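You operate a simulated robot arm through the tools that you are given. There is no shell and no other tool. Be economical: measure what you need, move in short steps, check, and stop when the job is done.

You run a simulated two-armed robot. Do the job below in one go: nothing can be reset, and whatever is moved stays where it is left.

## Task
Press the test button two times. Take the bottle on the top of the repair table and put it away on the top of the boot bench. Take the drive marked "music" from the drive rack and leave it on the blue mat. Shut the narrow bench drawer. Open the pink drawer, take the card from the top of the boot bench and put it in the inside of the pink drawer, then shut the drawer. Switch the fan switch on. Put the battery on the albums shelf away on the shelf under the repair table. Put one of the blocks from the island on the grey dish there. Put the socks on the island away on the shelf of the small table. Put the cable on the island away on the shelf under the repair table. Fetch the blue envelopes from the island and set it on the top of the repair table. Stack the brown carton from the folding counter on top of the red carton. Any order will do. Set down upright: bottle, card, envelopes.

Only the result counts: the job must be done as asked and must still hold three seconds after the hand-in. Knocking over, shifting, dropping, spilling or breaking anything else fails it.

## Robot
Two 7-joint arms with two-finger parallel grippers on one trunk, on a base that drives. Base frame: it is fixed to the floor where the robot stands at the start and does not move with it; the origin is under the middle of the robot, x ahead of it, y to its left, z up. Units: m, degrees, N and s.
The left shoulder is at the start at [0.07, 0.134, 1.126], the right one opposite. With the tool pointing down near the work surface each hand reaches from about 0.1 to 0.56 m from the robot's upright axis, wherever it stands, measured 20 degrees to its own side. Places, roughly: battery [-1, 0.5, 0.5]; block (6x4x3 cm) [-0.9, -0.8, 0.8]; block (8x4x3 cm) [-1.1, -0.8, 0.8]; blue mat [0.8, -0.4, 0.7]; bottle (6x6x15 cm) [0.8, -0.3, 0.8]; cable (12x3x3 cm) [-0.8, -1.1, 0.8]; card [0.25, 0.5, 0.75]; carton [-0.5, -3.5, 1]; dish (13x11x3 cm) [-1.4, -1, 0.8]; drive [0.75, 0.25, 0.75]; envelopes [-0.75, -1, 0.75]; fan switch [0.1, 0.6, 0.8]; inside of the pink drawer [-1.1, -3.5, 0.7]; narrow bench drawer [0.4, 0.4, 0.6]; pink drawer [-1.1, -3.5, 0.7]; shelf of the small table [-1.8, -2, 0.4]; shelf under the repair table [0.9, -0.5, 0.4]; socks (9x6x5 cm) [-1, -0.9, 0.8]; test button [0.7, -0.2, 0.8]; top of the boot bench [0.3, 0.6, 0.7]; top of the repair table [1, -0.5, 0.7]. Payload 1.57 kg a hand.
The TCP of each hand is the grasp point between the finger pads, 0.03 m short of the fingertips. In the tool frame z runs along the fingers and y along their closing line. The gripper opens to 0.08 m. The fingers are 0.017 m wide and 0.012 m thick; the gripper's body (0.04 by 0.082 m) begins 0.08 m behind the TCP.
Orientation is that of the tool frame in the base frame, as a unit quaternion [x, y, z, w]. With the fingers straight down and closing along the base's y, the tool's x points along the base's -x, its y along +y and its z along -z.

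## Interface
- The arms move only by the tool servo_tool. It takes "left_targets", "right_targets" or both (then of equal length, played together; a hand with none holds still); each is a list of rows, each a list of 2 entries, a list of its own where there are three numbers: the shift along the base's x, y, z in units of 300 mm (1.0 is 300 mm), then the turn, a rotation vector about the base's x, y, z in units of 45 degrees (1.0 is 45 degrees). In form: [[[tx, ty, tz], [wx, wy, wz]], ...]. A call has 1 to 12 rows; each row is the pose to reach, as a shift and turn from the pose commanded when the call began. "left_hand" and "right_hand" are, for a hand that has rows, the finger opening in m, from 0 to 0.08, set as the call begins (left out, the last holds). A call with a number of a shift or a turn outside -1 to 1 is refused whole. Rows are played at 5 a second. More than 0.05 m and 8.6 degrees between two rows, or a gripper value outside its range, and nothing of the call is played. A pose out of reach is approached as far as the arm can. The call stops where the force on the tool passes 40 N (or 10 N more than at its start, if that is more) or the arm is blocked; 0.2 s more then pass. The fingers move at their own pace (about 0.153 m/s each) and stop on an object; they squeeze with about 42 N. The grip force told is the motor's: it shows also when the fingers shut on nothing. Time passes only in rows, and 0.2 s behind the last, so rows that repeat a pose let the fingers close. The reply holds the time, the measured pose of the TCP, the force on the tool along the base axes, the opening and the grip force, in the units named above and with some noise, with the torque about the TCP (base axes, N m) and any sound that the robot's microphone picked up.
- Cameras (640 x 400 px; columns grow to the right, rows downward): "scene" is now at [0.1142, 0.0465, 1.3274]; the picture's right is [0.45, -0.89, 0.00], its down [-0.65, -0.33, -0.68] and it looks along [0.61, 0.31, -0.73] (base axes); focal length 214 px, centre (320, 200). "left" rides on the left gripper at [0.072, 0.007, -0.122] in its tool frame; the picture's right is [-0.09, 1.00, 0.00], its down [-0.84, -0.08, -0.54] and it looks along [-0.54, -0.05, 0.84] (tool axes); focal length 238 px, centre (320, 200). "right" rides on the right gripper at [0.072, -0.007, -0.122] in its tool frame; the picture's right is [0.09, 1.00, 0.00], its down [-0.84, 0.08, -0.54] and it looks along [-0.54, 0.05, 0.84] (tool axes); focal length 238 px, centre (320, 200). There is no depth. A picture from a camera that has moved, and an enlarged one, comes with that camera's place and axes in the base frame and with its lens. The place of the scene camera against the robot may be out by one fixed shift of up to 0.018 m in any direction.
- capture(camera): a new picture of that camera. No time passes.
- lift_body(by): slides the trunk up (or, below 0, down) by that many m; the arms and the scene camera ride with it, the base frame stays. It gives what a move gives, with no picture.
- steer(legs): drives the robot by 1 to 6 legs, each [ahead, left, turn to the left] in m, m and degrees, along the robot's own axes; the way and the turn of a leg run together, so that a leg with both is an arc; at most 1.5 m and 180 degrees a leg. The arms and the cameras ride along, it lands a little off, and it stops where it bumps. It gives what a move gives.
- aim_head(pan, tilt): turns the head with the scene camera to pan (to the left, within 86 degrees either way) and tilt (down, from -29 to 69), counted from straight ahead of the robot. It gives what a move gives.
- close_up(camera, box): a new picture of the part [left, top, right, bottom] of that camera's present view, enlarged. No time passes.
- hand_in(): hands the job in; it is judged then, once.

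Go step by step. Nothing tells you exact positions but the pictures and the camera data: compare them with the known pose of the tool, close in by small moves and look again before you grip or let go. The budget is 556 turns and 356 pictures, counting those below and the enlarged ones. Unless the task says otherwise, let go and move clear before handing in, and close with one line.

The tools are called after "Call:" as name(argument=value, ...) on one line, values as JSON. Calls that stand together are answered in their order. servo_tool: Moves the arms, as the interface text tells. Its arguments: {"type":"object","properties":{"left_targets":{"type":"array","items":{"type":"array"}},"left_hand":{"type":"number"},"right_targets":{"type":"array","items":{"type":"array"}},"right_hand":{"type":"number"}},"required":[]} The other tools are called the same way: lift_body (by) slides the trunk up or down; steer (legs) drives the base; aim_head (pan, tilt) turns the head that bears the scene camera; capture (camera) takes a picture; close_up (camera, box) takes an enlarged picture of a part of a camera's view; hand_in () hands the job in.

At the start:

```text
clock: 0.0
left_tool_pos: [0.4351, 0.3215, 1.0544]
left_orientation: [-0.001, 1.0, 0.0, 0.001]
left_contact_force: [0.7, 0.4, 0.4]
left_moment: [0.01, 0.0, 0.0]
left_grip_width: 0.0801
left_grasp_force: 0.0
right_tool_pos: [0.446, -0.0584, 1.0637]
right_orientation: [0.0, 1.0, 0.0, 0.0]
right_contact_force: [0.7, 0.5, 0.2]
right_moment: [0.0, 0.01, 0.02]
right_grip_width: 0.0801
right_grasp_force: 0.0
trunk travel left (down, up): [-0.7, 0.24]
robot x, y, heading: [-0.0013, -0.0032, -0.2]
head pan, tilt: [26.7, 46.8]
```

scene: 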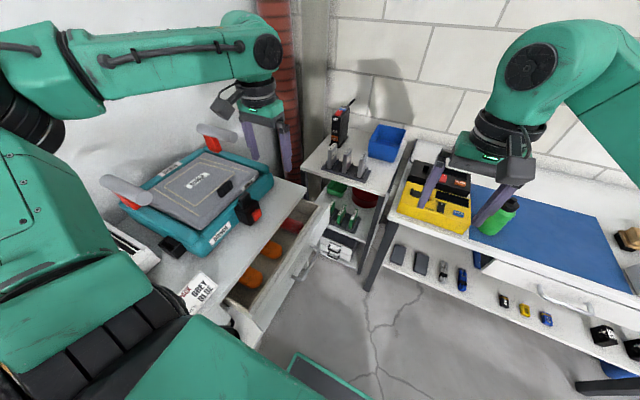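
right: 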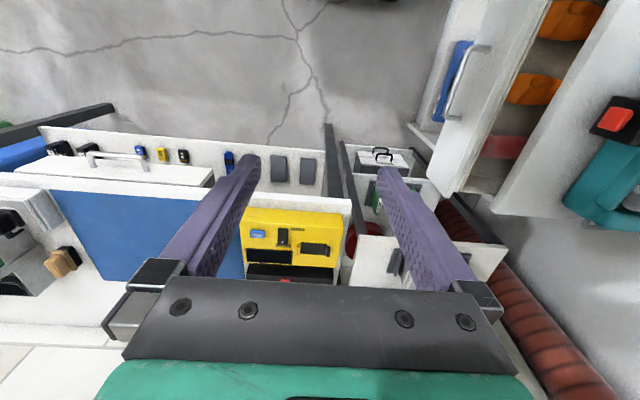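
left: 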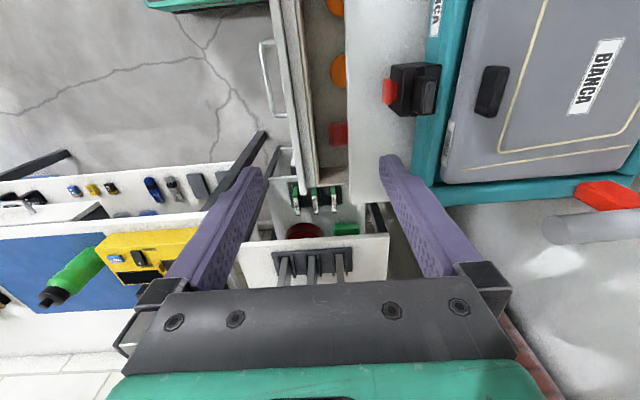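

I see the boot bench to the left, a drive rack ahead and the repair table to the right. I'll look closer at the areas before moving.

Call:
close_up(camera="scene", box=[300, 90, 540, 240])

Call:
close_up(camera="scene", box=[80, 120, 340, 350])

Call:
aim_head(pan=-25, tilt=40)

Call:
capture(camera="scene")

```text
2.67 times, centred on (420, 165) of scene
camera zoom: at [0.1142, 0.0465, 1.3274], right [0.45, -0.89, 0.0], down [-0.65, -0.33, -0.68], along [0.61, 0.31, -0.73], focal length 572 px, centre (53, 293)
```

zoom: 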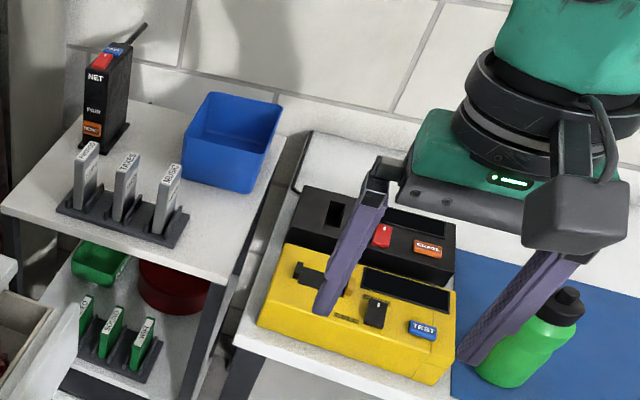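

```text
1.74 times, centred on (210, 235) of scene
camera zoom: at [0.1142, 0.0465, 1.3274], right [0.45, -0.89, 0.0], down [-0.65, -0.33, -0.68], along [0.61, 0.31, -0.73], focal length 373 px, centre (511, 139)
```

zoom: 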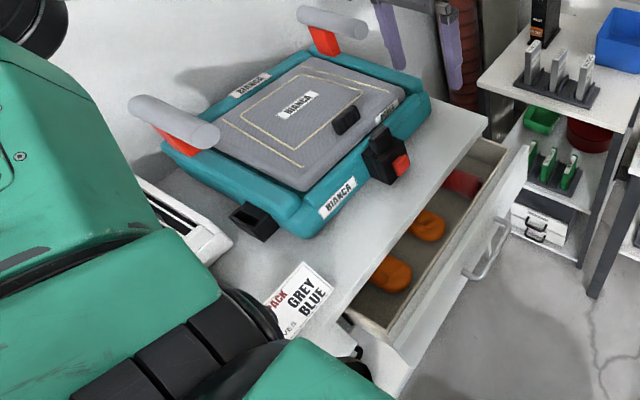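

```text
clock: 1.2
left_tool_pos: [0.4344, 0.3204, 1.0542]
left_orientation: [-0.001, 1.0, 0.0, -0.001]
left_contact_force: [-0.5, -0.1, -0.9]
left_moment: [-0.01, 0.0, 0.01]
left_grip_width: 0.0802
left_grasp_force: 0.1
right_tool_pos: [0.4455, -0.0585, 1.0635]
right_orientation: [-0.001, 1.0, 0.0, 0.0]
right_contact_force: [-0.1, 0.0, 0.3]
right_moment: [0.07, 0.0, -0.01]
right_grip_width: 0.0802
right_grasp_force: 0.1
trunk travel left (down, up): [-0.7, 0.24]
robot x, y, heading: [0.0007, 0.0012, 0.0]
head pan, tilt: [-25.0, 40.0]
```

```text
350 pictures are left
camera scene: at [0.1199, -0.0252, 1.3372], right [-0.42, -0.91, 0.0], down [-0.58, 0.27, -0.77], along [0.69, -0.32, -0.64], focal length 214 px, centre (320, 200)
```

scene: 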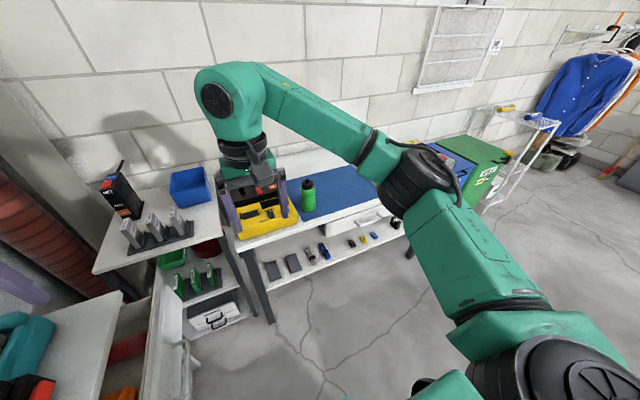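

I'll read the labels on the drives and the tester.

Call:
close_up(camera="scene", box=[110, 190, 206, 250])

Call:
close_up(camera="scene", box=[160, 240, 240, 300])

Call:
close_up(camera="scene", box=[210, 160, 410, 285])

```text
6.67 times, centred on (158, 220) of scene
camera zoom: at [0.1199, -0.0252, 1.3372], right [-0.42, -0.91, 0.0], down [-0.58, 0.27, -0.77], along [0.69, -0.32, -0.64], focal length 1430 px, centre (1400, 67)
```

zoom: 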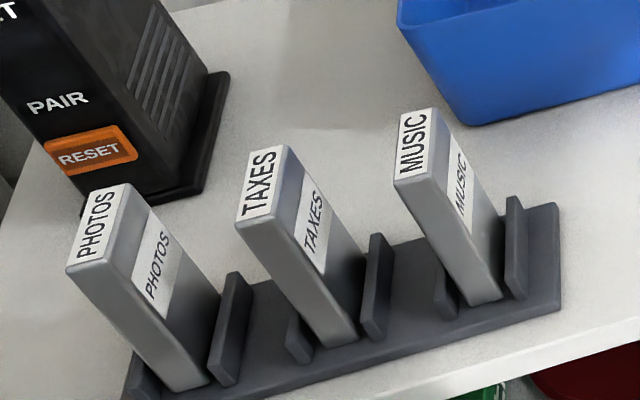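

```text
6.67 times, centred on (200, 270) of scene
camera zoom: at [0.1199, -0.0252, 1.3372], right [-0.42, -0.91, 0.0], down [-0.58, 0.27, -0.77], along [0.69, -0.32, -0.64], focal length 1430 px, centre (1120, -267)
```

zoom: 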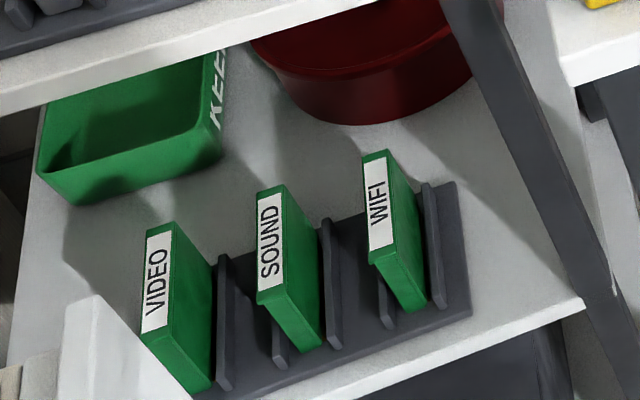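

```text
3.20 times, centred on (310, 222) of scene
camera zoom: at [0.1199, -0.0252, 1.3372], right [-0.42, -0.91, 0.0], down [-0.58, 0.27, -0.77], along [0.69, -0.32, -0.64], focal length 686 px, centre (352, 128)
```

zoom: 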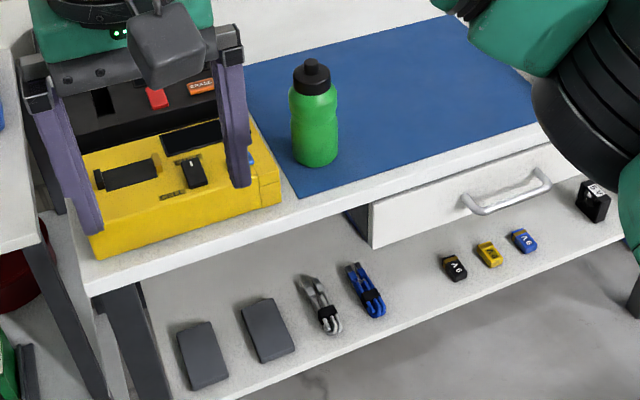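

The music drive is the grey one on the right. Now I'll look at the boot bench drawers from above and around for the rest.

Call:
aim_head(pan=50, tilt=60)

Call:
capture(camera="scene")

Call:
aim_head(pan=86, tilt=40)

Call:
capture(camera="scene")

Call:
aim_head(pan=-86, tilt=25)

Call:
capture(camera="scene")

```text
clock: 2.7
left_tool_pos: [0.4345, 0.3199, 1.0545]
left_orientation: [-0.001, 1.0, -0.001, 0.0]
left_contact_force: [0.1, 0.0, 0.4]
left_moment: [0.02, -0.02, -0.01]
left_grip_width: 0.0797
left_grasp_force: 0.0
right_tool_pos: [0.4453, -0.0593, 1.0637]
right_orientation: [0.0, 1.0, 0.0, 0.0]
right_contact_force: [-0.4, -0.3, 0.1]
right_moment: [-0.01, -0.02, -0.04]
right_grip_width: 0.0797
right_grasp_force: 0.1
trunk travel left (down, up): [-0.7, 0.24]
robot x, y, heading: [0.0036, -0.0045, 0.1]
head pan, tilt: [50.0, 60.0]
```

```text
346 pictures are left
camera scene: at [0.0857, 0.0617, 1.3105], right [0.77, -0.64, 0.0], down [-0.56, -0.66, -0.5], along [0.32, 0.38, -0.87], focal length 214 px, centre (320, 200)
```

scene: 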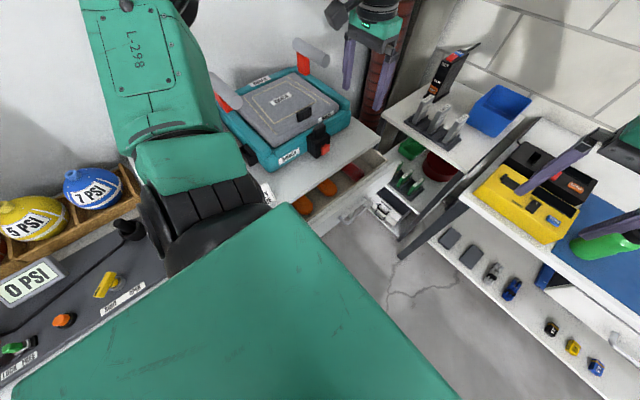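

```text
clock: 3.7
left_tool_pos: [0.4342, 0.3197, 1.0549]
left_orientation: [-0.001, 1.0, 0.0, 0.0]
left_contact_force: [1.0, -0.1, -0.6]
left_moment: [0.0, 0.0, -0.01]
left_grip_width: 0.0802
left_grasp_force: 0.1
right_tool_pos: [0.4462, -0.0579, 1.0634]
right_orientation: [0.0, 1.0, 0.0, 0.0]
right_contact_force: [0.4, 1.0, 0.2]
right_moment: [0.02, -0.01, -0.02]
right_grip_width: 0.0798
right_grasp_force: 0.1
trunk travel left (down, up): [-0.7, 0.24]
robot x, y, heading: [-0.0028, 0.0002, 0.1]
head pan, tilt: [85.9, 40.0]
```

```text
345 pictures are left
camera scene: at [0.049, 0.0954, 1.3372], right [1.0, -0.07, 0.0], down [-0.05, -0.64, -0.77], along [0.05, 0.76, -0.64], focal length 214 px, centre (320, 200)
```

scene: 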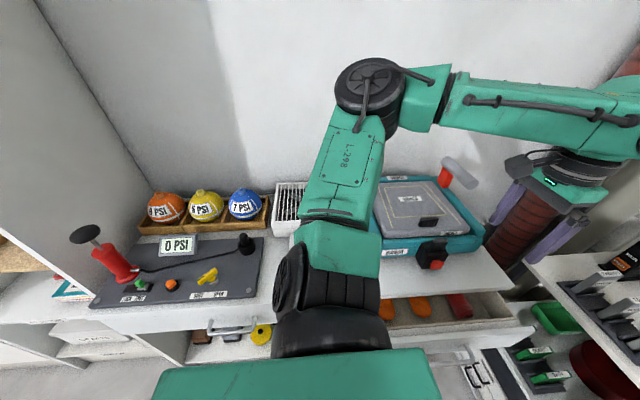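

```text
clock: 6.3
left_tool_pos: [0.4347, 0.3198, 1.0548]
left_orientation: [-0.001, 1.0, 0.0, 0.0]
left_contact_force: [-0.8, -0.5, 0.3]
left_moment: [0.02, -0.01, -0.01]
left_grip_width: 0.0801
left_grasp_force: 0.1
right_tool_pos: [0.4467, -0.058, 1.0643]
right_orientation: [0.001, 1.0, 0.0, 0.0]
right_contact_force: [1.0, 0.5, 0.1]
right_moment: [0.02, -0.01, -0.02]
right_grip_width: 0.0799
right_grasp_force: 0.0
trunk travel left (down, up): [-0.7, 0.24]
robot x, y, heading: [-0.0023, -0.0036, -0.0]
head pan, tilt: [-85.9, 25.0]
```

```text
344 pictures are left
camera scene: at [0.0494, -0.0812, 1.3605], right [-1.0, -0.07, 0.0], down [-0.03, 0.42, -0.91], along [0.06, -0.9, -0.42], focal length 214 px, centre (320, 200)
```

scene: 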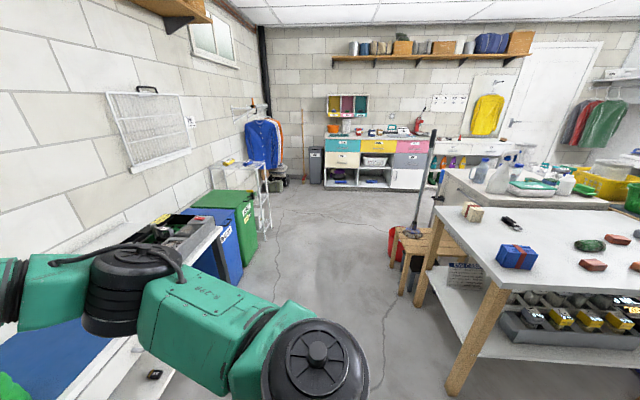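

The open drawer is the narrow one. I'll shut it with the left hand (closed fingers, tilted toward +y), moving the right hand aside at the same time.

Call:
servo_tool(left_targets=[[[-0.011, -0.08, -0.09], [0.1, 0, 0]], [[-0.022, -0.16, -0.18], [0.2, 0, 0]], [[-0.033, -0.24, -0.27], [0.3, 0, 0]], [[-0.044, -0.32, -0.36], [0.4, 0, 0]], [[-0.055, -0.4, -0.45], [0.5, 0, 0]], [[-0.066, -0.48, -0.54], [0.6, 0, 0]], [[-0.077, -0.56, -0.63], [0.7, 0, 0]], [[-0.088, -0.64, -0.72], [0.8, 0, 0]], [[-0.1, -0.72, -0.81], [0.9, 0, 0]], [[-0.113, -0.8, -0.9], [1, 0, 0]]], right_targets=[[[0, -0.07, 0], [0, 0, 0]], [[0, -0.14, 0], [0, 0, 0]], [[0, -0.21, 0], [0, 0, 0]], [[0, -0.28, 0], [0, 0, 0]], [[0, -0.35, 0], [0, 0, 0]], [[0, -0.42, 0], [0, 0, 0]], [[0, -0.49, 0], [0, 0, 0]], [[0, -0.56, 0], [0, 0, 0]], [[0, -0.63, 0], [0, 0, 0]], [[0, -0.7, 0], [0, 0, 0]]], left_hand=0)

Call:
aim_head(pan=40, tilt=55)

Call:
capture(camera="scene")

Call:
capture(camera="left")

```text
clock: 8.5
left_tool_pos: [0.3527, 0.2278, 0.8882]
left_orientation: [-0.002, 0.924, 0.383, 0.002]
left_contact_force: [0.5, 0.1, -0.5]
left_moment: [0.01, 0.0, -0.01]
left_grip_width: 0.0
left_grasp_force: 21.6
left hand out of reach, approached as far as the arm can: row 7, 8, 9, 10
right_tool_pos: [0.4463, -0.2692, 1.0635]
right_orientation: [-0.001, 1.0, 0.002, 0.0]
right_contact_force: [-0.1, -0.8, -0.2]
right_moment: [0.06, -0.01, 0.0]
right_grip_width: 0.0797
right_grasp_force: 0.1
trunk travel left (down, up): [-0.7, 0.24]
robot x, y, heading: [0.0023, 0.0002, 0.1]
head pan, tilt: [-85.9, 25.0]
```

```text
clock: 10.6
left_tool_pos: [0.3533, 0.2267, 0.8871]
left_orientation: [-0.002, 0.924, 0.382, 0.001]
left_contact_force: [0.1, 0.3, -0.9]
left_moment: [0.02, -0.03, 0.0]
left_grip_width: 0.0
left_grasp_force: 21.7
right_tool_pos: [0.4473, -0.268, 1.0633]
right_orientation: [0.0, 1.0, 0.0, -0.001]
right_contact_force: [-0.2, -0.2, -0.4]
right_moment: [-0.03, 0.02, 0.01]
right_grip_width: 0.0798
right_grasp_force: 0.0
trunk travel left (down, up): [-0.7, 0.24]
robot x, y, heading: [0.0009, 0.0002, -0.1]
head pan, tilt: [40.0, 55.0]
```

```text
343 pictures are left
camera scene: at [0.0981, 0.0569, 1.3165], right [0.64, -0.77, 0.0], down [-0.63, -0.53, -0.57], along [0.44, 0.37, -0.82], focal length 214 px, centre (320, 200)
```

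scene: 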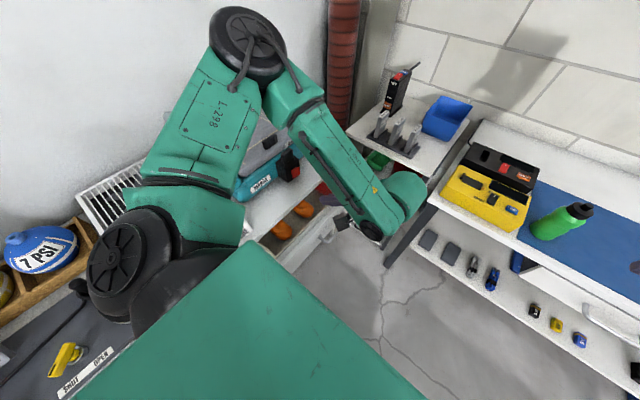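

```text
342 pictures are left
camera left: at [0.2809, 0.1465, 0.9787], right [0.09, 0.71, 0.7], down [0.84, -0.44, 0.33], along [0.54, 0.56, -0.63], focal length 238 px, centre (320, 200)
```

left: 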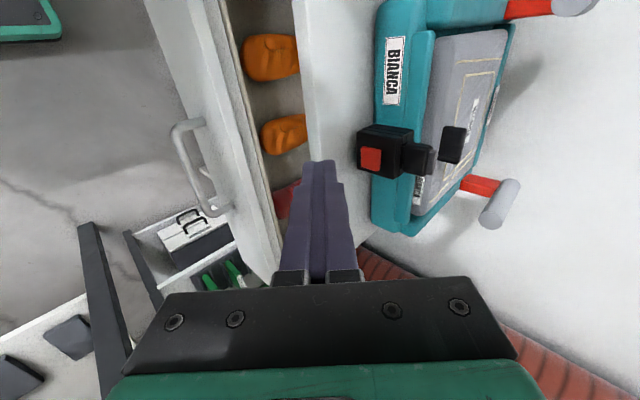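

The tilt limits reach here. I'll raise the hand back, then turn the robot to face the bench from further away.

Call:
servo_tool(left_targets=[[[0, 0, 0.1], [-0.1, 0, 0]], [[0.05, 0, 0.2], [-0.25, 0, 0]], [[0.1, 0, 0.3], [-0.4, 0, 0]], [[0.15, 0, 0.4], [-0.55, 0, 0]], [[0.2, 0, 0.5], [-0.7, 0, 0]], [[0.25, 0, 0.55], [-0.85, 0, 0]], [[0.27, 0, 0.55], [-1, 0, 0]]])

Call:
steer(legs=[[0, -0.3, 0], [0, 0, 90]])

Call:
aim_head(pan=0, tilt=45)

Call:
capture(camera="scene")

```text
clock: 12.2
left_tool_pos: [0.4385, 0.2296, 1.0482]
left_orientation: [0.0, 1.0, -0.002, 0.001]
left_contact_force: [-0.6, 0.7, -0.6]
left_moment: [0.04, 0.01, 0.01]
left_grip_width: 0.0002
left_grasp_force: 21.6
right_tool_pos: [0.4467, -0.2676, 1.0653]
right_orientation: [0.0, 1.0, 0.0, 0.0]
right_contact_force: [1.4, 0.3, -0.3]
right_moment: [0.0, 0.0, -0.05]
right_grip_width: 0.08
right_grasp_force: 0.0
trunk travel left (down, up): [-0.7, 0.24]
robot x, y, heading: [0.0036, -0.0009, -0.3]
head pan, tilt: [40.0, 55.0]
```

```text
clock: 17.9
left_tool_pos: [-0.2044, 0.146, 1.0475]
left_orientation: [-0.688, 0.725, 0.0, 0.0]
left_contact_force: [-0.7, 0.3, -0.5]
left_moment: [0.02, 0.04, -0.03]
left_grip_width: 0.0
left_grasp_force: 21.2
right_tool_pos: [0.2908, 0.1286, 1.0642]
right_orientation: [-0.688, 0.726, 0.0, 0.0]
right_contact_force: [-0.3, -0.5, 0.8]
right_moment: [0.02, -0.01, -0.01]
right_grip_width: 0.0798
right_grasp_force: 0.1
trunk travel left (down, up): [-0.7, 0.24]
robot x, y, heading: [0.0001, -0.3039, 87.1]
head pan, tilt: [40.0, 55.0]
```

```text
clock: 19.0
left_tool_pos: [-0.2052, 0.1455, 1.0468]
left_orientation: [-0.689, 0.725, 0.0, 0.0]
left_contact_force: [0.3, -0.3, -0.4]
left_moment: [-0.03, -0.01, 0.04]
left_grip_width: 0.0
left_grasp_force: 22.0
right_tool_pos: [0.2914, 0.1279, 1.0634]
right_orientation: [-0.688, 0.725, 0.0, -0.001]
right_contact_force: [-0.3, 0.1, 0.2]
right_moment: [0.01, 0.05, -0.01]
right_grip_width: 0.0799
right_grasp_force: 0.1
trunk travel left (down, up): [-0.7, 0.24]
robot x, y, heading: [0.0006, -0.3039, 87.0]
head pan, tilt: [0.0, 45.0]
```

```text
341 pictures are left
camera scene: at [-0.0011, -0.1615, 1.3299], right [1.0, -0.05, 0.0], down [-0.04, -0.71, -0.71], along [0.04, 0.71, -0.71], focal length 214 px, centre (320, 200)
```

scene: 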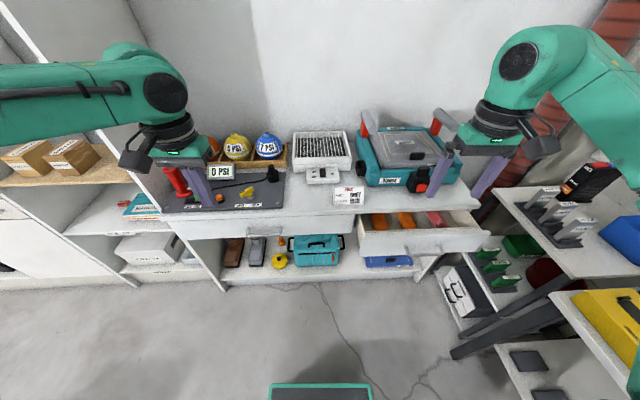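

I'm now facing the bench well. I'll sidestep right to align with the drawer, and zoom on the switch and card.

Call:
close_up(camera="scene", box=[270, 120, 380, 220])

Call:
close_up(camera="scene", box=[330, 190, 500, 290])

Call:
close_up(camera="scene", box=[0, 120, 340, 290])

Call:
steer(legs=[[0, -0.2, 3]])

Call:
capture(camera="scene")

```text
4.00 times, centred on (325, 170) of scene
camera zoom: at [-0.0011, -0.1615, 1.3299], right [1.0, -0.05, 0.0], down [-0.04, -0.71, -0.71], along [0.04, 0.71, -0.71], focal length 858 px, centre (300, 320)
```

zoom: 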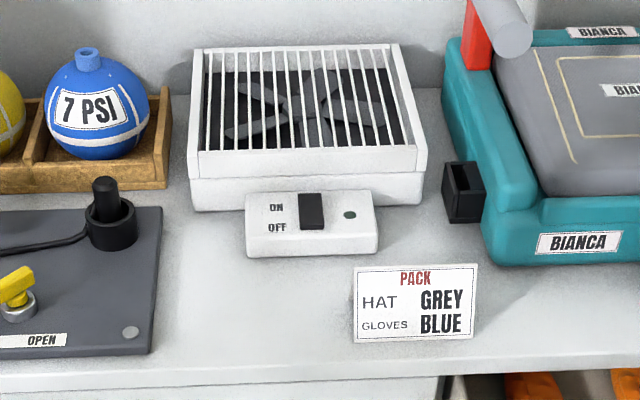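

```text
3.76 times, centred on (415, 240) of scene
camera zoom: at [-0.0011, -0.1615, 1.3299], right [1.0, -0.05, 0.0], down [-0.04, -0.71, -0.71], along [0.04, 0.71, -0.71], focal length 807 px, centre (-38, 49)
```

zoom: 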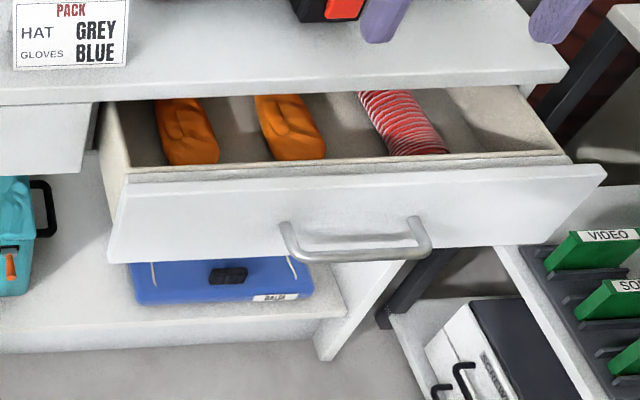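

```text
1.88 times, centred on (170, 205) of scene
camera zoom: at [-0.0011, -0.1615, 1.3299], right [1.0, -0.05, 0.0], down [-0.04, -0.71, -0.71], along [0.04, 0.71, -0.71], focal length 404 px, centre (602, 191)
```

zoom: 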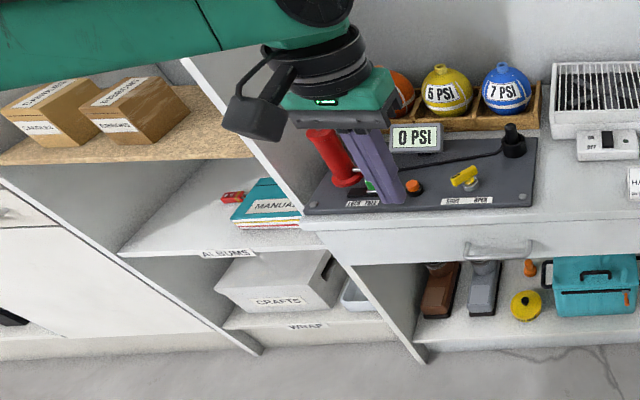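

```text
clock: 20.6
left_tool_pos: [-0.0403, 0.1291, 1.047]
left_orientation: [-0.707, 0.707, 0.0, 0.001]
left_contact_force: [-0.8, 0.3, 0.3]
left_moment: [0.02, -0.02, -0.01]
left_grip_width: 0.0
left_grasp_force: 21.2
right_tool_pos: [0.4566, 0.1393, 1.0638]
right_orientation: [-0.707, 0.707, 0.0, 0.0]
right_contact_force: [-0.9, -0.1, -1.0]
right_moment: [0.0, -0.04, -0.02]
right_grip_width: 0.0802
right_grasp_force: 0.1
trunk travel left (down, up): [-0.7, 0.24]
robot x, y, heading: [0.1923, -0.3078, 90.1]
head pan, tilt: [0.0, 45.0]
```

```text
337 pictures are left
camera scene: at [0.1798, -0.1664, 1.33], right [1.0, 0.0, 0.0], down [0.0, -0.71, -0.71], along [0.0, 0.71, -0.71], focal length 214 px, centre (320, 200)
```

scene: 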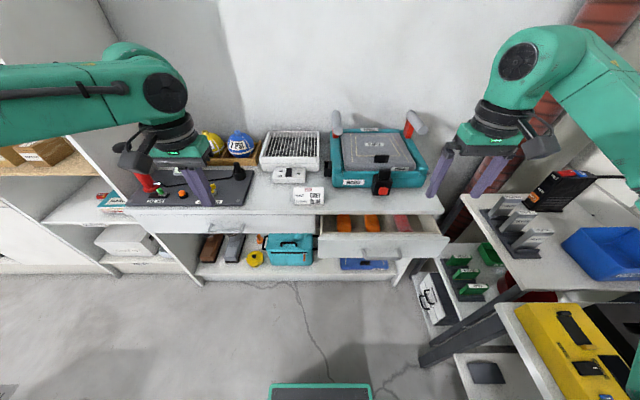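

Battery is the small red item on the albums shelf. Right hand goes down in front of the drawer handle with closed fingers tilted a little forward.

Call:
servo_tool(right_targets=[[[-0.03, 0, -0.14], [0.06, 0, 0]], [[-0.06, 0, -0.28], [0.12, 0, 0]], [[-0.09, 0, -0.42], [0.18, 0, 0]], [[-0.12, -0.05, -0.56], [0.25, 0, 0]], [[-0.15, -0.05, -0.7], [0.31, 0, 0]], [[-0.2, -0.05, -0.84], [0.38, 0, 0]], [[-0.24, -0.05, -0.98], [0.44, 0, 0]]], right_hand=0)

Call:
capture(camera="scene")

Call:
capture(camera="right")

```text
clock: 22.1
left_tool_pos: [-0.039, 0.1297, 1.0464]
left_orientation: [-0.707, 0.707, 0.001, 0.0]
left_contact_force: [0.2, 0.8, 0.4]
left_moment: [0.0, -0.03, 0.03]
left_grip_width: 0.0
left_grasp_force: 21.5
right_tool_pos: [0.3859, 0.1229, 0.773]
right_orientation: [0.697, -0.696, -0.122, -0.123]
right_contact_force: [-0.8, 0.2, -0.6]
right_moment: [-0.03, -0.01, 0.01]
right_grip_width: 0.0
right_grasp_force: 21.5
trunk travel left (down, up): [-0.7, 0.24]
robot x, y, heading: [0.1897, -0.3117, 90.1]
head pan, tilt: [0.0, 45.0]
```

```text
336 pictures are left
camera scene: at [0.1813, -0.1662, 1.33], right [1.0, 0.0, 0.0], down [0.0, -0.71, -0.71], along [0.0, 0.71, -0.71], focal length 214 px, centre (320, 200)
```

scene: 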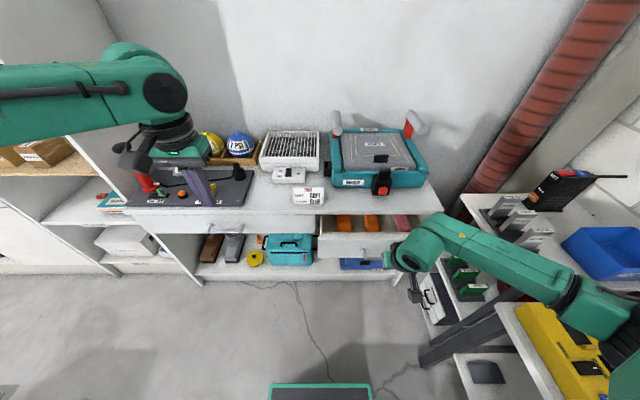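

```text
335 pictures are left
camera right: at [0.3929, 0.0133, 0.8622], right [-1.0, -0.09, -0.03], down [-0.08, 0.6, 0.79], along [-0.05, 0.79, -0.61], focal length 238 px, centre (320, 200)
```

right: 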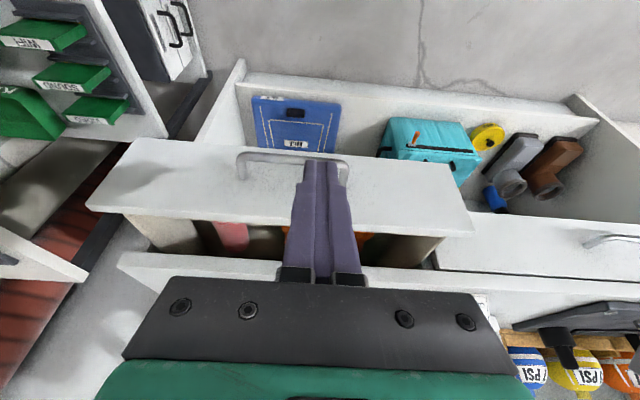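

Handle bar is at about (0.41, 0.21, 0.65). Descend, then push.

Call:
servo_tool(right_targets=[[[0.03, 0, -0.13], [0, 0, 0]], [[0.06, 0, -0.26], [0, 0, 0]], [[0.06, 0, -0.38], [0, 0, 0]], [[0.06, 0.1, -0.38], [0, 0, 0]], [[0.06, 0.2, -0.38], [0, 0, 0]], [[0.06, 0.3, -0.38], [0, 0, 0]]])

Call:
capture(camera="right")

Call:
capture(camera="scene")

```text
clock: 23.6
left_tool_pos: [-0.0388, 0.1301, 1.0471]
left_orientation: [0.707, -0.707, 0.0, 0.0]
left_contact_force: [0.0, 0.6, 1.0]
left_moment: [-0.01, 0.0, 0.03]
left_grip_width: 0.0
left_grasp_force: 21.1
right_tool_pos: [0.4045, 0.2121, 0.6593]
right_orientation: [0.697, -0.696, -0.122, -0.122]
right_contact_force: [0.5, -0.3, 0.8]
right_moment: [0.0, 0.02, -0.03]
right_grip_width: 0.0001
right_grasp_force: 21.5
trunk travel left (down, up): [-0.7, 0.24]
robot x, y, heading: [0.1898, -0.3085, 89.7]
head pan, tilt: [0.0, 45.0]
```

```text
334 pictures are left
camera right: at [0.412, 0.1025, 0.7489], right [-1.0, -0.09, -0.03], down [-0.08, 0.6, 0.79], along [-0.05, 0.79, -0.61], focal length 238 px, centre (320, 200)
```

right: 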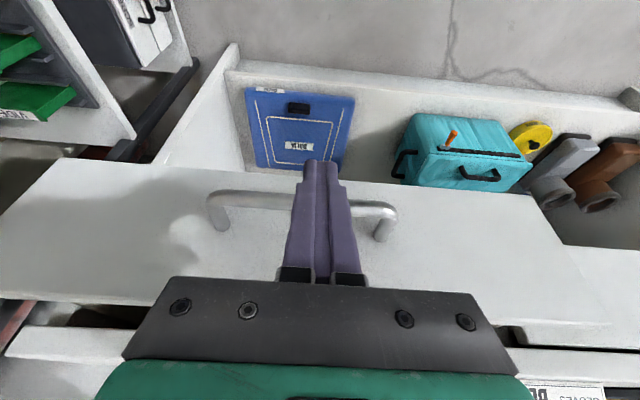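

```text
333 pictures are left
camera scene: at [0.1809, -0.1658, 1.3299], right [1.0, 0.0, 0.0], down [0.0, -0.71, -0.71], along [0.0, 0.71, -0.71], focal length 214 px, centre (320, 200)
```

scene: 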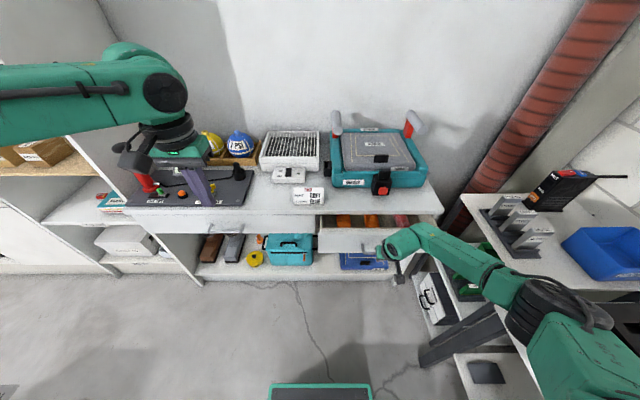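

The fingers are in front of the bar. Continue pushing.

Call:
servo_tool(right_targets=[[[0, 0.08, 0], [0, 0, 0]], [[0, 0.16, 0], [0, 0, 0]], [[0, 0.24, 0], [0, 0, 0]], [[0, 0.32, 0], [0, 0, 0]], [[0, 0.4, 0], [0, 0, 0]], [[0, 0.48, 0], [0, 0, 0]], [[0, 0.56, 0], [0, 0, 0]]])

Call:
capture(camera="scene")

Call:
capture(camera="right")

```text
clock: 25.1
left_tool_pos: [-0.0404, 0.1308, 1.0469]
left_orientation: [0.707, -0.707, 0.0, 0.0]
left_contact_force: [0.0, -0.5, -0.5]
left_moment: [0.02, -0.02, 0.02]
left_grip_width: 0.0001
left_grasp_force: 21.0
right_tool_pos: [0.393, 0.297, 0.6821]
right_orientation: [-0.695, 0.698, 0.122, 0.124]
right_contact_force: [0.1, -1.1, 0.7]
right_moment: [-0.02, -0.01, -0.01]
right_grip_width: 0.0
right_grasp_force: 20.5
right hand out of reach, approached as far as the arm can: row 3, 4, 5, 6, 7
trunk travel left (down, up): [-0.7, 0.24]
robot x, y, heading: [0.1909, -0.3092, 89.9]
head pan, tilt: [0.0, 45.0]
```

```text
332 pictures are left
camera scene: at [0.1803, -0.1667, 1.33], right [1.0, 0.0, 0.0], down [0.0, -0.71, -0.71], along [0.0, 0.71, -0.71], focal length 214 px, centre (320, 200)
```

scene: 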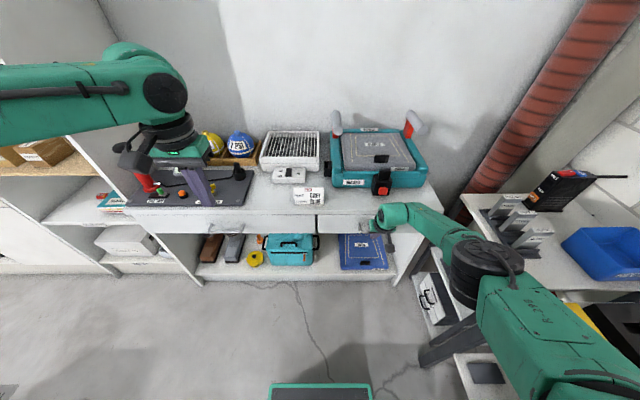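

```text
331 pictures are left
camera right: at [0.3997, 0.1871, 0.772], right [-1.0, -0.08, -0.03], down [-0.08, 0.6, 0.8], along [-0.05, 0.79, -0.61], focal length 238 px, centre (320, 200)
```

right: 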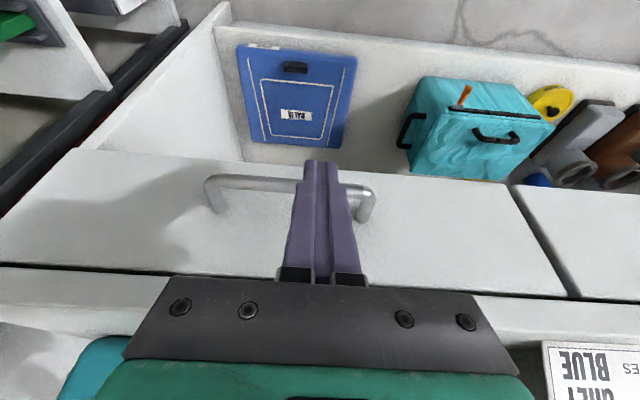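

Nearly shut. I'll drive ahead a few cm and push further.

Call:
steer(legs=[[0.04, 0, 0]])

Call:
capture(camera="right")

```text
clock: 26.1
left_tool_pos: [-0.039, 0.1589, 1.0484]
left_orientation: [-0.707, 0.707, 0.001, 0.001]
left_contact_force: [-0.3, -0.6, -0.1]
left_moment: [-0.01, -0.01, 0.02]
left_grip_width: 0.0
left_grasp_force: 20.9
right_tool_pos: [0.3931, 0.3237, 0.6846]
right_orientation: [-0.695, 0.7, 0.117, 0.117]
right_contact_force: [1.6, -9.0, 11.3]
right_moment: [-0.2, -0.03, 0.09]
right_grip_width: 0.0
right_grasp_force: 21.2
trunk travel left (down, up): [-0.7, 0.24]
robot x, y, heading: [0.1866, -0.2796, 90.0]
head pan, tilt: [0.0, 45.0]
stopped in leg 1: the force on the tool passed its limit (the readings are from after the stop); the commanded pose is now the measured one
```

```text
330 pictures are left
camera right: at [0.4001, 0.2153, 0.7759], right [-1.0, -0.08, -0.03], down [-0.07, 0.61, 0.79], along [-0.05, 0.79, -0.62], focal length 238 px, centre (320, 200)
```

right: 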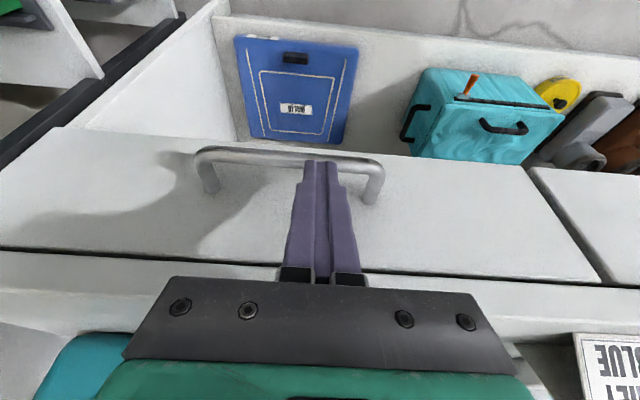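

Pressing panel; looks shut. I'll raise and back the hand away to check.

Call:
servo_tool(right_targets=[[[0, 0, 0.08], [0, 0, 0]], [[0, -0.03, 0.2], [0, 0, 0]], [[0, -0.15, 0.3], [0, 0, 0]], [[0.05, -0.3, 0.35], [0, 0, 0]], [[0.1, -0.45, 0.45], [0, 0, 0]]])

Call:
close_up(camera="scene", box=[260, 120, 460, 290])

Call:
capture(camera="right")

```text
refused: row 5 steps farther than a row can; nothing moved
```

```text
2.35 times, centred on (360, 205) of scene
camera zoom: at [0.1806, -0.1388, 1.3303], right [1.0, 0.0, 0.0], down [0.0, -0.7, -0.71], along [0.0, 0.71, -0.7], focal length 505 px, centre (226, 188)
```

zoom: 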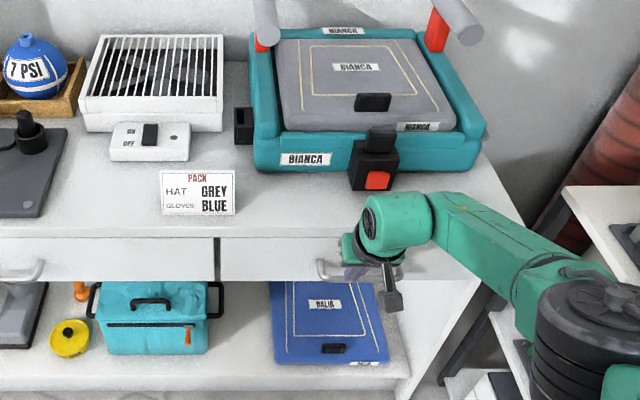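

```text
328 pictures are left
camera right: at [0.4001, 0.2153, 0.7759], right [-1.0, -0.08, -0.03], down [-0.07, 0.61, 0.79], along [-0.05, 0.79, -0.62], focal length 238 px, centre (320, 200)
```

right: 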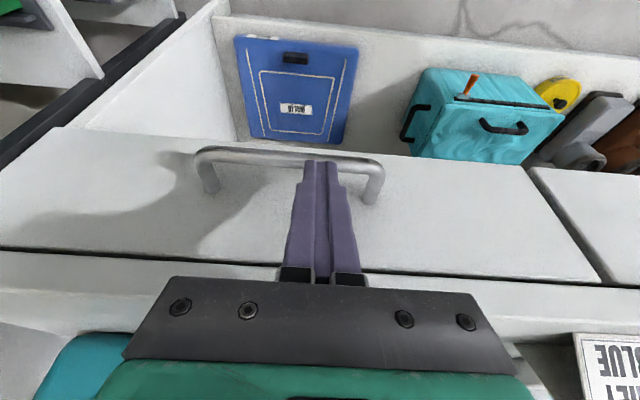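

The drawer is flush. Retreat the right hand (smaller steps).

Call:
servo_tool(right_targets=[[[0, 0, 0.1], [0, 0, 0]], [[0, -0.02, 0.22], [0, 0, 0]], [[0, -0.12, 0.33], [0, 0, 0]], [[0.05, -0.24, 0.4], [0, 0, 0]], [[0.1, -0.35, 0.5], [-0.1, 0, 0]], [[0.12, -0.4, 0.64], [-0.2, 0, 0]], [[0.14, -0.45, 0.78], [-0.3, 0, 0]], [[0.16, -0.5, 0.92], [-0.44, 0, 0]]])

Call:
capture(camera="scene")

Call:
close_up(camera="scene", box=[260, 150, 330, 200])

```text
clock: 27.9
left_tool_pos: [-0.0381, 0.1623, 1.0478]
left_orientation: [0.707, -0.707, 0.0, 0.001]
left_contact_force: [0.7, 0.2, 0.1]
left_moment: [0.0, 0.01, 0.01]
left_grip_width: 0.0
left_grasp_force: 21.4
right_tool_pos: [0.4383, 0.176, 0.958]
right_orientation: [-0.706, 0.708, -0.005, -0.005]
right_contact_force: [-0.4, 0.7, -0.1]
right_moment: [0.01, -0.01, 0.0]
right_grip_width: 0.0
right_grasp_force: 21.5
trunk travel left (down, up): [-0.7, 0.24]
robot x, y, heading: [0.1866, -0.2758, 90.0]
head pan, tilt: [0.0, 45.0]
```

```text
327 pictures are left
camera scene: at [0.1814, -0.135, 1.3299], right [1.0, 0.0, 0.0], down [0.0, -0.71, -0.71], along [0.0, 0.71, -0.71], focal length 214 px, centre (320, 200)
```

scene: 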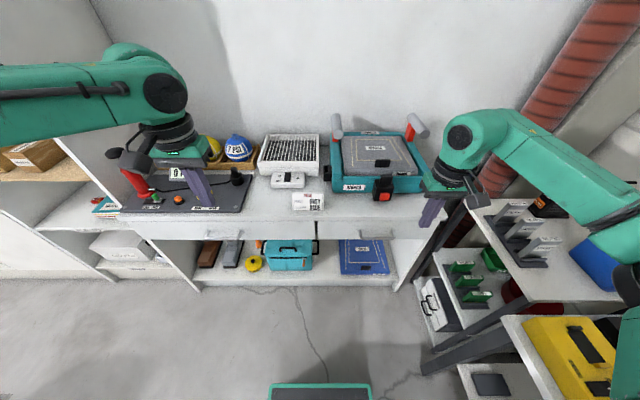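

```text
8.00 times, centred on (295, 175) of scene
camera zoom: at [0.1814, -0.135, 1.3299], right [1.0, 0.0, 0.0], down [0.0, -0.71, -0.71], along [0.0, 0.71, -0.71], focal length 1716 px, centre (520, 400)
```

zoom: 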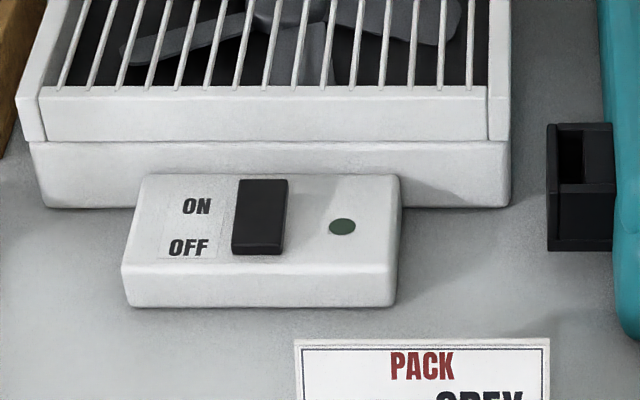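

Next the fan switch: the rocker's ON end is the far end. I'll raise the right hand and drive close to the bench.

Call:
servo_tool(right_targets=[[[0, -0.1, 0.1], [0, 0, 0]], [[0, -0.2, 0.2], [0, 0, 0]], [[0, -0.3, 0.33], [0, 0, 0]]])

Call:
steer(legs=[[0.33, 0, 0]])

Call:
capture(camera="left")

Call:
capture(camera="scene")

```text
clock: 28.7
left_tool_pos: [-0.0382, 0.1606, 1.0473]
left_orientation: [-0.707, 0.707, 0.0, 0.0]
left_contact_force: [0.9, 0.0, -0.5]
left_moment: [0.04, 0.02, 0.0]
left_grip_width: 0.0
left_grasp_force: 21.5
right_tool_pos: [0.4373, 0.0834, 1.0642]
right_orientation: [-0.706, 0.708, -0.003, -0.004]
right_contact_force: [0.5, 0.0, -0.1]
right_moment: [0.04, -0.02, -0.01]
right_grip_width: 0.0001
right_grasp_force: 21.2
trunk travel left (down, up): [-0.7, 0.24]
robot x, y, heading: [0.1887, -0.2806, 90.1]
head pan, tilt: [0.0, 45.0]
```

```text
clock: 30.8
left_tool_pos: [-0.0327, 0.484, 1.0472]
left_orientation: [-0.703, 0.711, 0.0, -0.001]
left_contact_force: [-0.1, -0.5, -0.7]
left_moment: [-0.01, 0.0, -0.02]
left_grip_width: 0.0
left_grasp_force: 21.8
right_tool_pos: [0.4435, 0.4037, 1.0623]
right_orientation: [-0.702, 0.712, -0.004, -0.005]
right_contact_force: [-0.4, -0.8, -0.8]
right_moment: [0.02, -0.02, -0.02]
right_grip_width: 0.0
right_grasp_force: 20.9
trunk travel left (down, up): [-0.7, 0.24]
robot x, y, heading: [0.1887, 0.0443, 89.5]
head pan, tilt: [0.0, 45.0]
```

```text
325 pictures are left
camera left: at [-0.0404, 0.4131, 1.1695], right [-0.99, 0.1, 0.0], down [0.09, 0.84, 0.54], along [0.06, 0.54, -0.84], focal length 238 px, centre (320, 200)
```

left: 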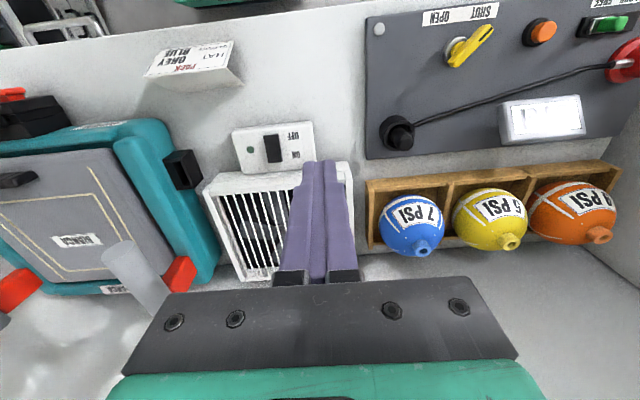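

```text
324 pictures are left
camera scene: at [0.185, 0.1856, 1.3301], right [1.0, -0.01, 0.0], down [-0.01, -0.71, -0.71], along [0.01, 0.71, -0.71], focal length 214 px, centre (320, 200)
```

scene: 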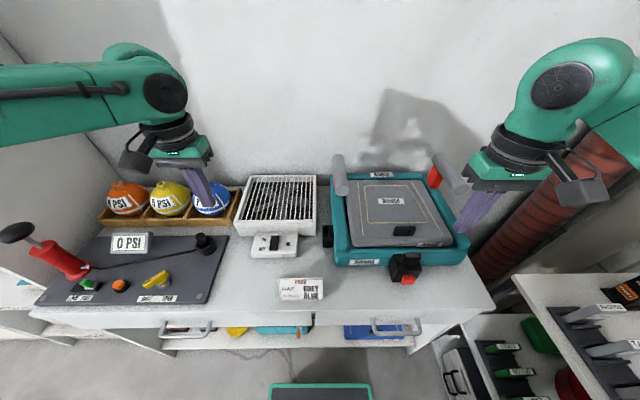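

Switch estimate: ON end at (0.054, 0.568, 0.78). Hover above it and look again.

Call:
servo_tool(left_targets=[[[0.057, 0.057, -0.1], [0, 0, 0]], [[0.114, 0.115, -0.2], [0, 0, 0]], [[0.171, 0.172, -0.3], [0, 0, 0]], [[0.228, 0.229, -0.42], [0, 0, 0]], [[0.285, 0.29, -0.55], [0, 0, 0]]])

Call:
capture(camera="left")

Call:
close_up(camera="scene", box=[220, 170, 340, 270])

```text
clock: 32.0
left_tool_pos: [0.0439, 0.553, 0.8908]
left_orientation: [-0.703, 0.711, 0.0, 0.001]
left_contact_force: [0.3, -0.5, 0.0]
left_moment: [0.01, 0.01, 0.03]
left_grip_width: 0.0001
left_grasp_force: 20.9
left hand out of reach, approached as far as the arm can: row 5
right_tool_pos: [0.4429, 0.4044, 1.0627]
right_orientation: [-0.702, 0.712, -0.005, -0.005]
right_contact_force: [0.0, 0.9, -0.3]
right_moment: [0.0, 0.01, 0.03]
right_grip_width: 0.0002
right_grasp_force: 21.2
trunk travel left (down, up): [-0.7, 0.24]
robot x, y, heading: [0.1915, 0.0471, 89.3]
head pan, tilt: [0.0, 45.0]
```

```text
323 pictures are left
camera left: at [0.0348, 0.4827, 1.0135], right [-0.99, 0.1, 0.0], down [0.09, 0.84, 0.54], along [0.06, 0.54, -0.84], focal length 238 px, centre (320, 200)
```

left: 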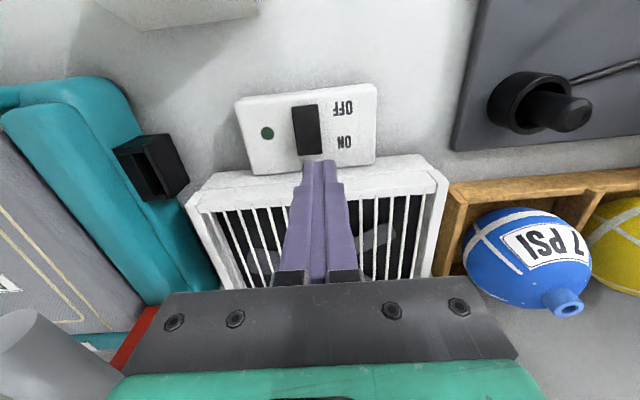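

```text
4.00 times, centred on (280, 220) of scene
camera zoom: at [0.1848, 0.1864, 1.33], right [1.0, -0.01, 0.0], down [-0.01, -0.71, -0.71], along [0.01, 0.71, -0.71], focal length 858 px, centre (480, 120)
```

zoom: 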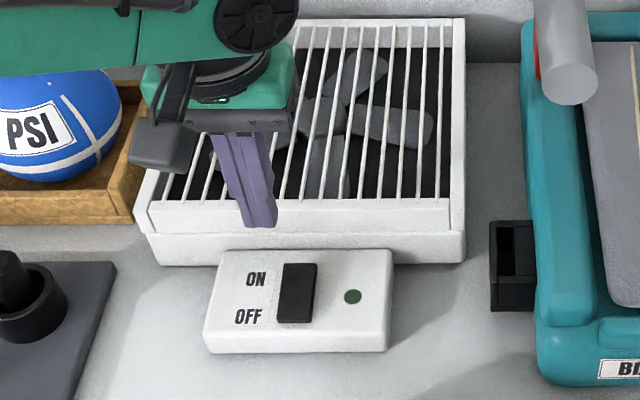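

Rocker spans y 0.53–0.57 at x=0.055. Lower over its ON end.

Call:
servo_tool(left_targets=[[[0.037, 0.012, -0.08], [0, 0, 0]], [[0.037, 0.023, -0.16], [0, 0, 0]], [[0.037, 0.027, -0.23], [0, 0, 0]]])

Call:
capture(camera="left")

```text
clock: 32.8
left_tool_pos: [0.0329, 0.535, 0.8434]
left_orientation: [-0.703, 0.711, 0.0, 0.0]
left_contact_force: [0.4, -0.3, 0.0]
left_moment: [0.0, 0.02, 0.0]
left_grip_width: 0.0002
left_grasp_force: 20.8
left hand out of reach, approached as far as the arm can: row 1, 2, 3
right_tool_pos: [0.4439, 0.4045, 1.0616]
right_orientation: [-0.702, 0.712, -0.005, -0.005]
right_contact_force: [-0.7, 1.0, -0.2]
right_moment: [0.0, 0.02, -0.01]
right_grip_width: 0.0
right_grasp_force: 21.1
trunk travel left (down, up): [-0.7, 0.24]
robot x, y, heading: [0.1914, 0.0434, 89.3]
head pan, tilt: [0.0, 45.0]
```

```text
321 pictures are left
camera left: at [0.0254, 0.4632, 0.9656], right [-0.99, 0.1, 0.0], down [0.09, 0.84, 0.54], along [0.06, 0.54, -0.84], focal length 238 px, centre (320, 200)
```

left: 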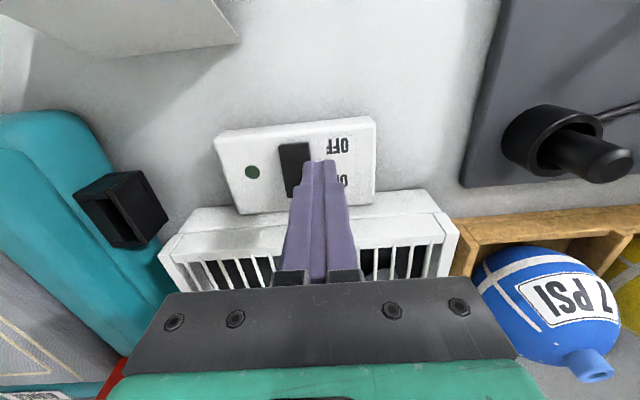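

The arm works better lower relative to the shoulder, so I'll raise the trunk and descend again.

Call:
lift_body(by=0.2)

Call:
servo_tool(left_targets=[[[0.02, 0.02, -0.15], [0, 0, 0]], [[0.05, 0.05, -0.3], [0, 0, 0]], [[0.073, 0.083, -0.45], [0, 0, 0]], [[0.073, 0.083, -0.58], [0, 0, 0]], [[0.073, 0.083, -0.67], [0, 0, 0]]])

Call:
capture(camera="left")

```text
clock: 35.0
left_tool_pos: [0.035, 0.5341, 1.0437]
left_orientation: [-0.703, 0.711, 0.0, 0.0]
left_contact_force: [0.7, -0.5, 1.0]
left_moment: [0.0, 0.0, 0.0]
left_grip_width: 0.0
left_grasp_force: 21.7
right_tool_pos: [0.444, 0.4045, 1.2625]
right_orientation: [-0.702, 0.712, -0.005, -0.005]
right_contact_force: [0.0, 0.5, 0.1]
right_moment: [-0.01, 0.0, -0.05]
right_grip_width: 0.0001
right_grasp_force: 21.3
trunk travel left (down, up): [-0.9, 0.04]
robot x, y, heading: [0.1897, 0.0427, 89.3]
head pan, tilt: [0.0, 45.0]
```

```text
clock: 36.2
left_tool_pos: [-0.0021, 0.4872, 0.9658]
left_orientation: [-0.703, 0.711, 0.0, 0.0]
left_contact_force: [-0.7, 0.3, 0.1]
left_moment: [-0.01, 0.01, 0.02]
left_grip_width: 0.0001
left_grasp_force: 21.4
left hand out of reach, approached as far as the arm can: row 1, 2, 3, 4, 5
right_tool_pos: [0.4432, 0.4044, 1.2626]
right_orientation: [-0.702, 0.712, -0.004, -0.005]
right_contact_force: [-0.9, 0.8, 0.3]
right_moment: [0.0, -0.04, 0.0]
right_grip_width: 0.0001
right_grasp_force: 21.7
trunk travel left (down, up): [-0.9, 0.04]
robot x, y, heading: [0.1893, 0.0464, 89.1]
head pan, tilt: [0.0, 45.0]
```

```text
320 pictures are left
camera left: at [-0.0107, 0.4158, 1.0875], right [-0.99, 0.1, 0.0], down [0.09, 0.84, 0.54], along [0.06, 0.54, -0.84], focal length 238 px, centre (320, 200)
```

left: 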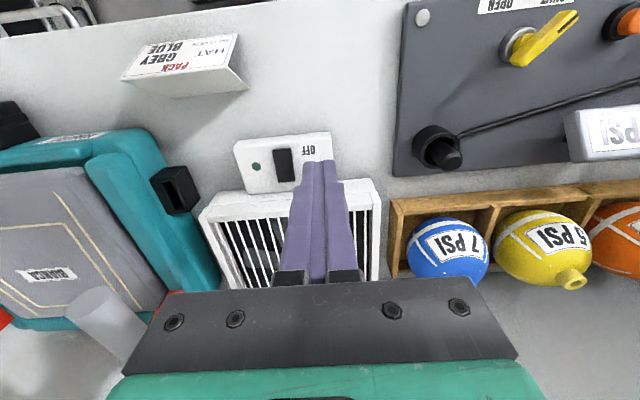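

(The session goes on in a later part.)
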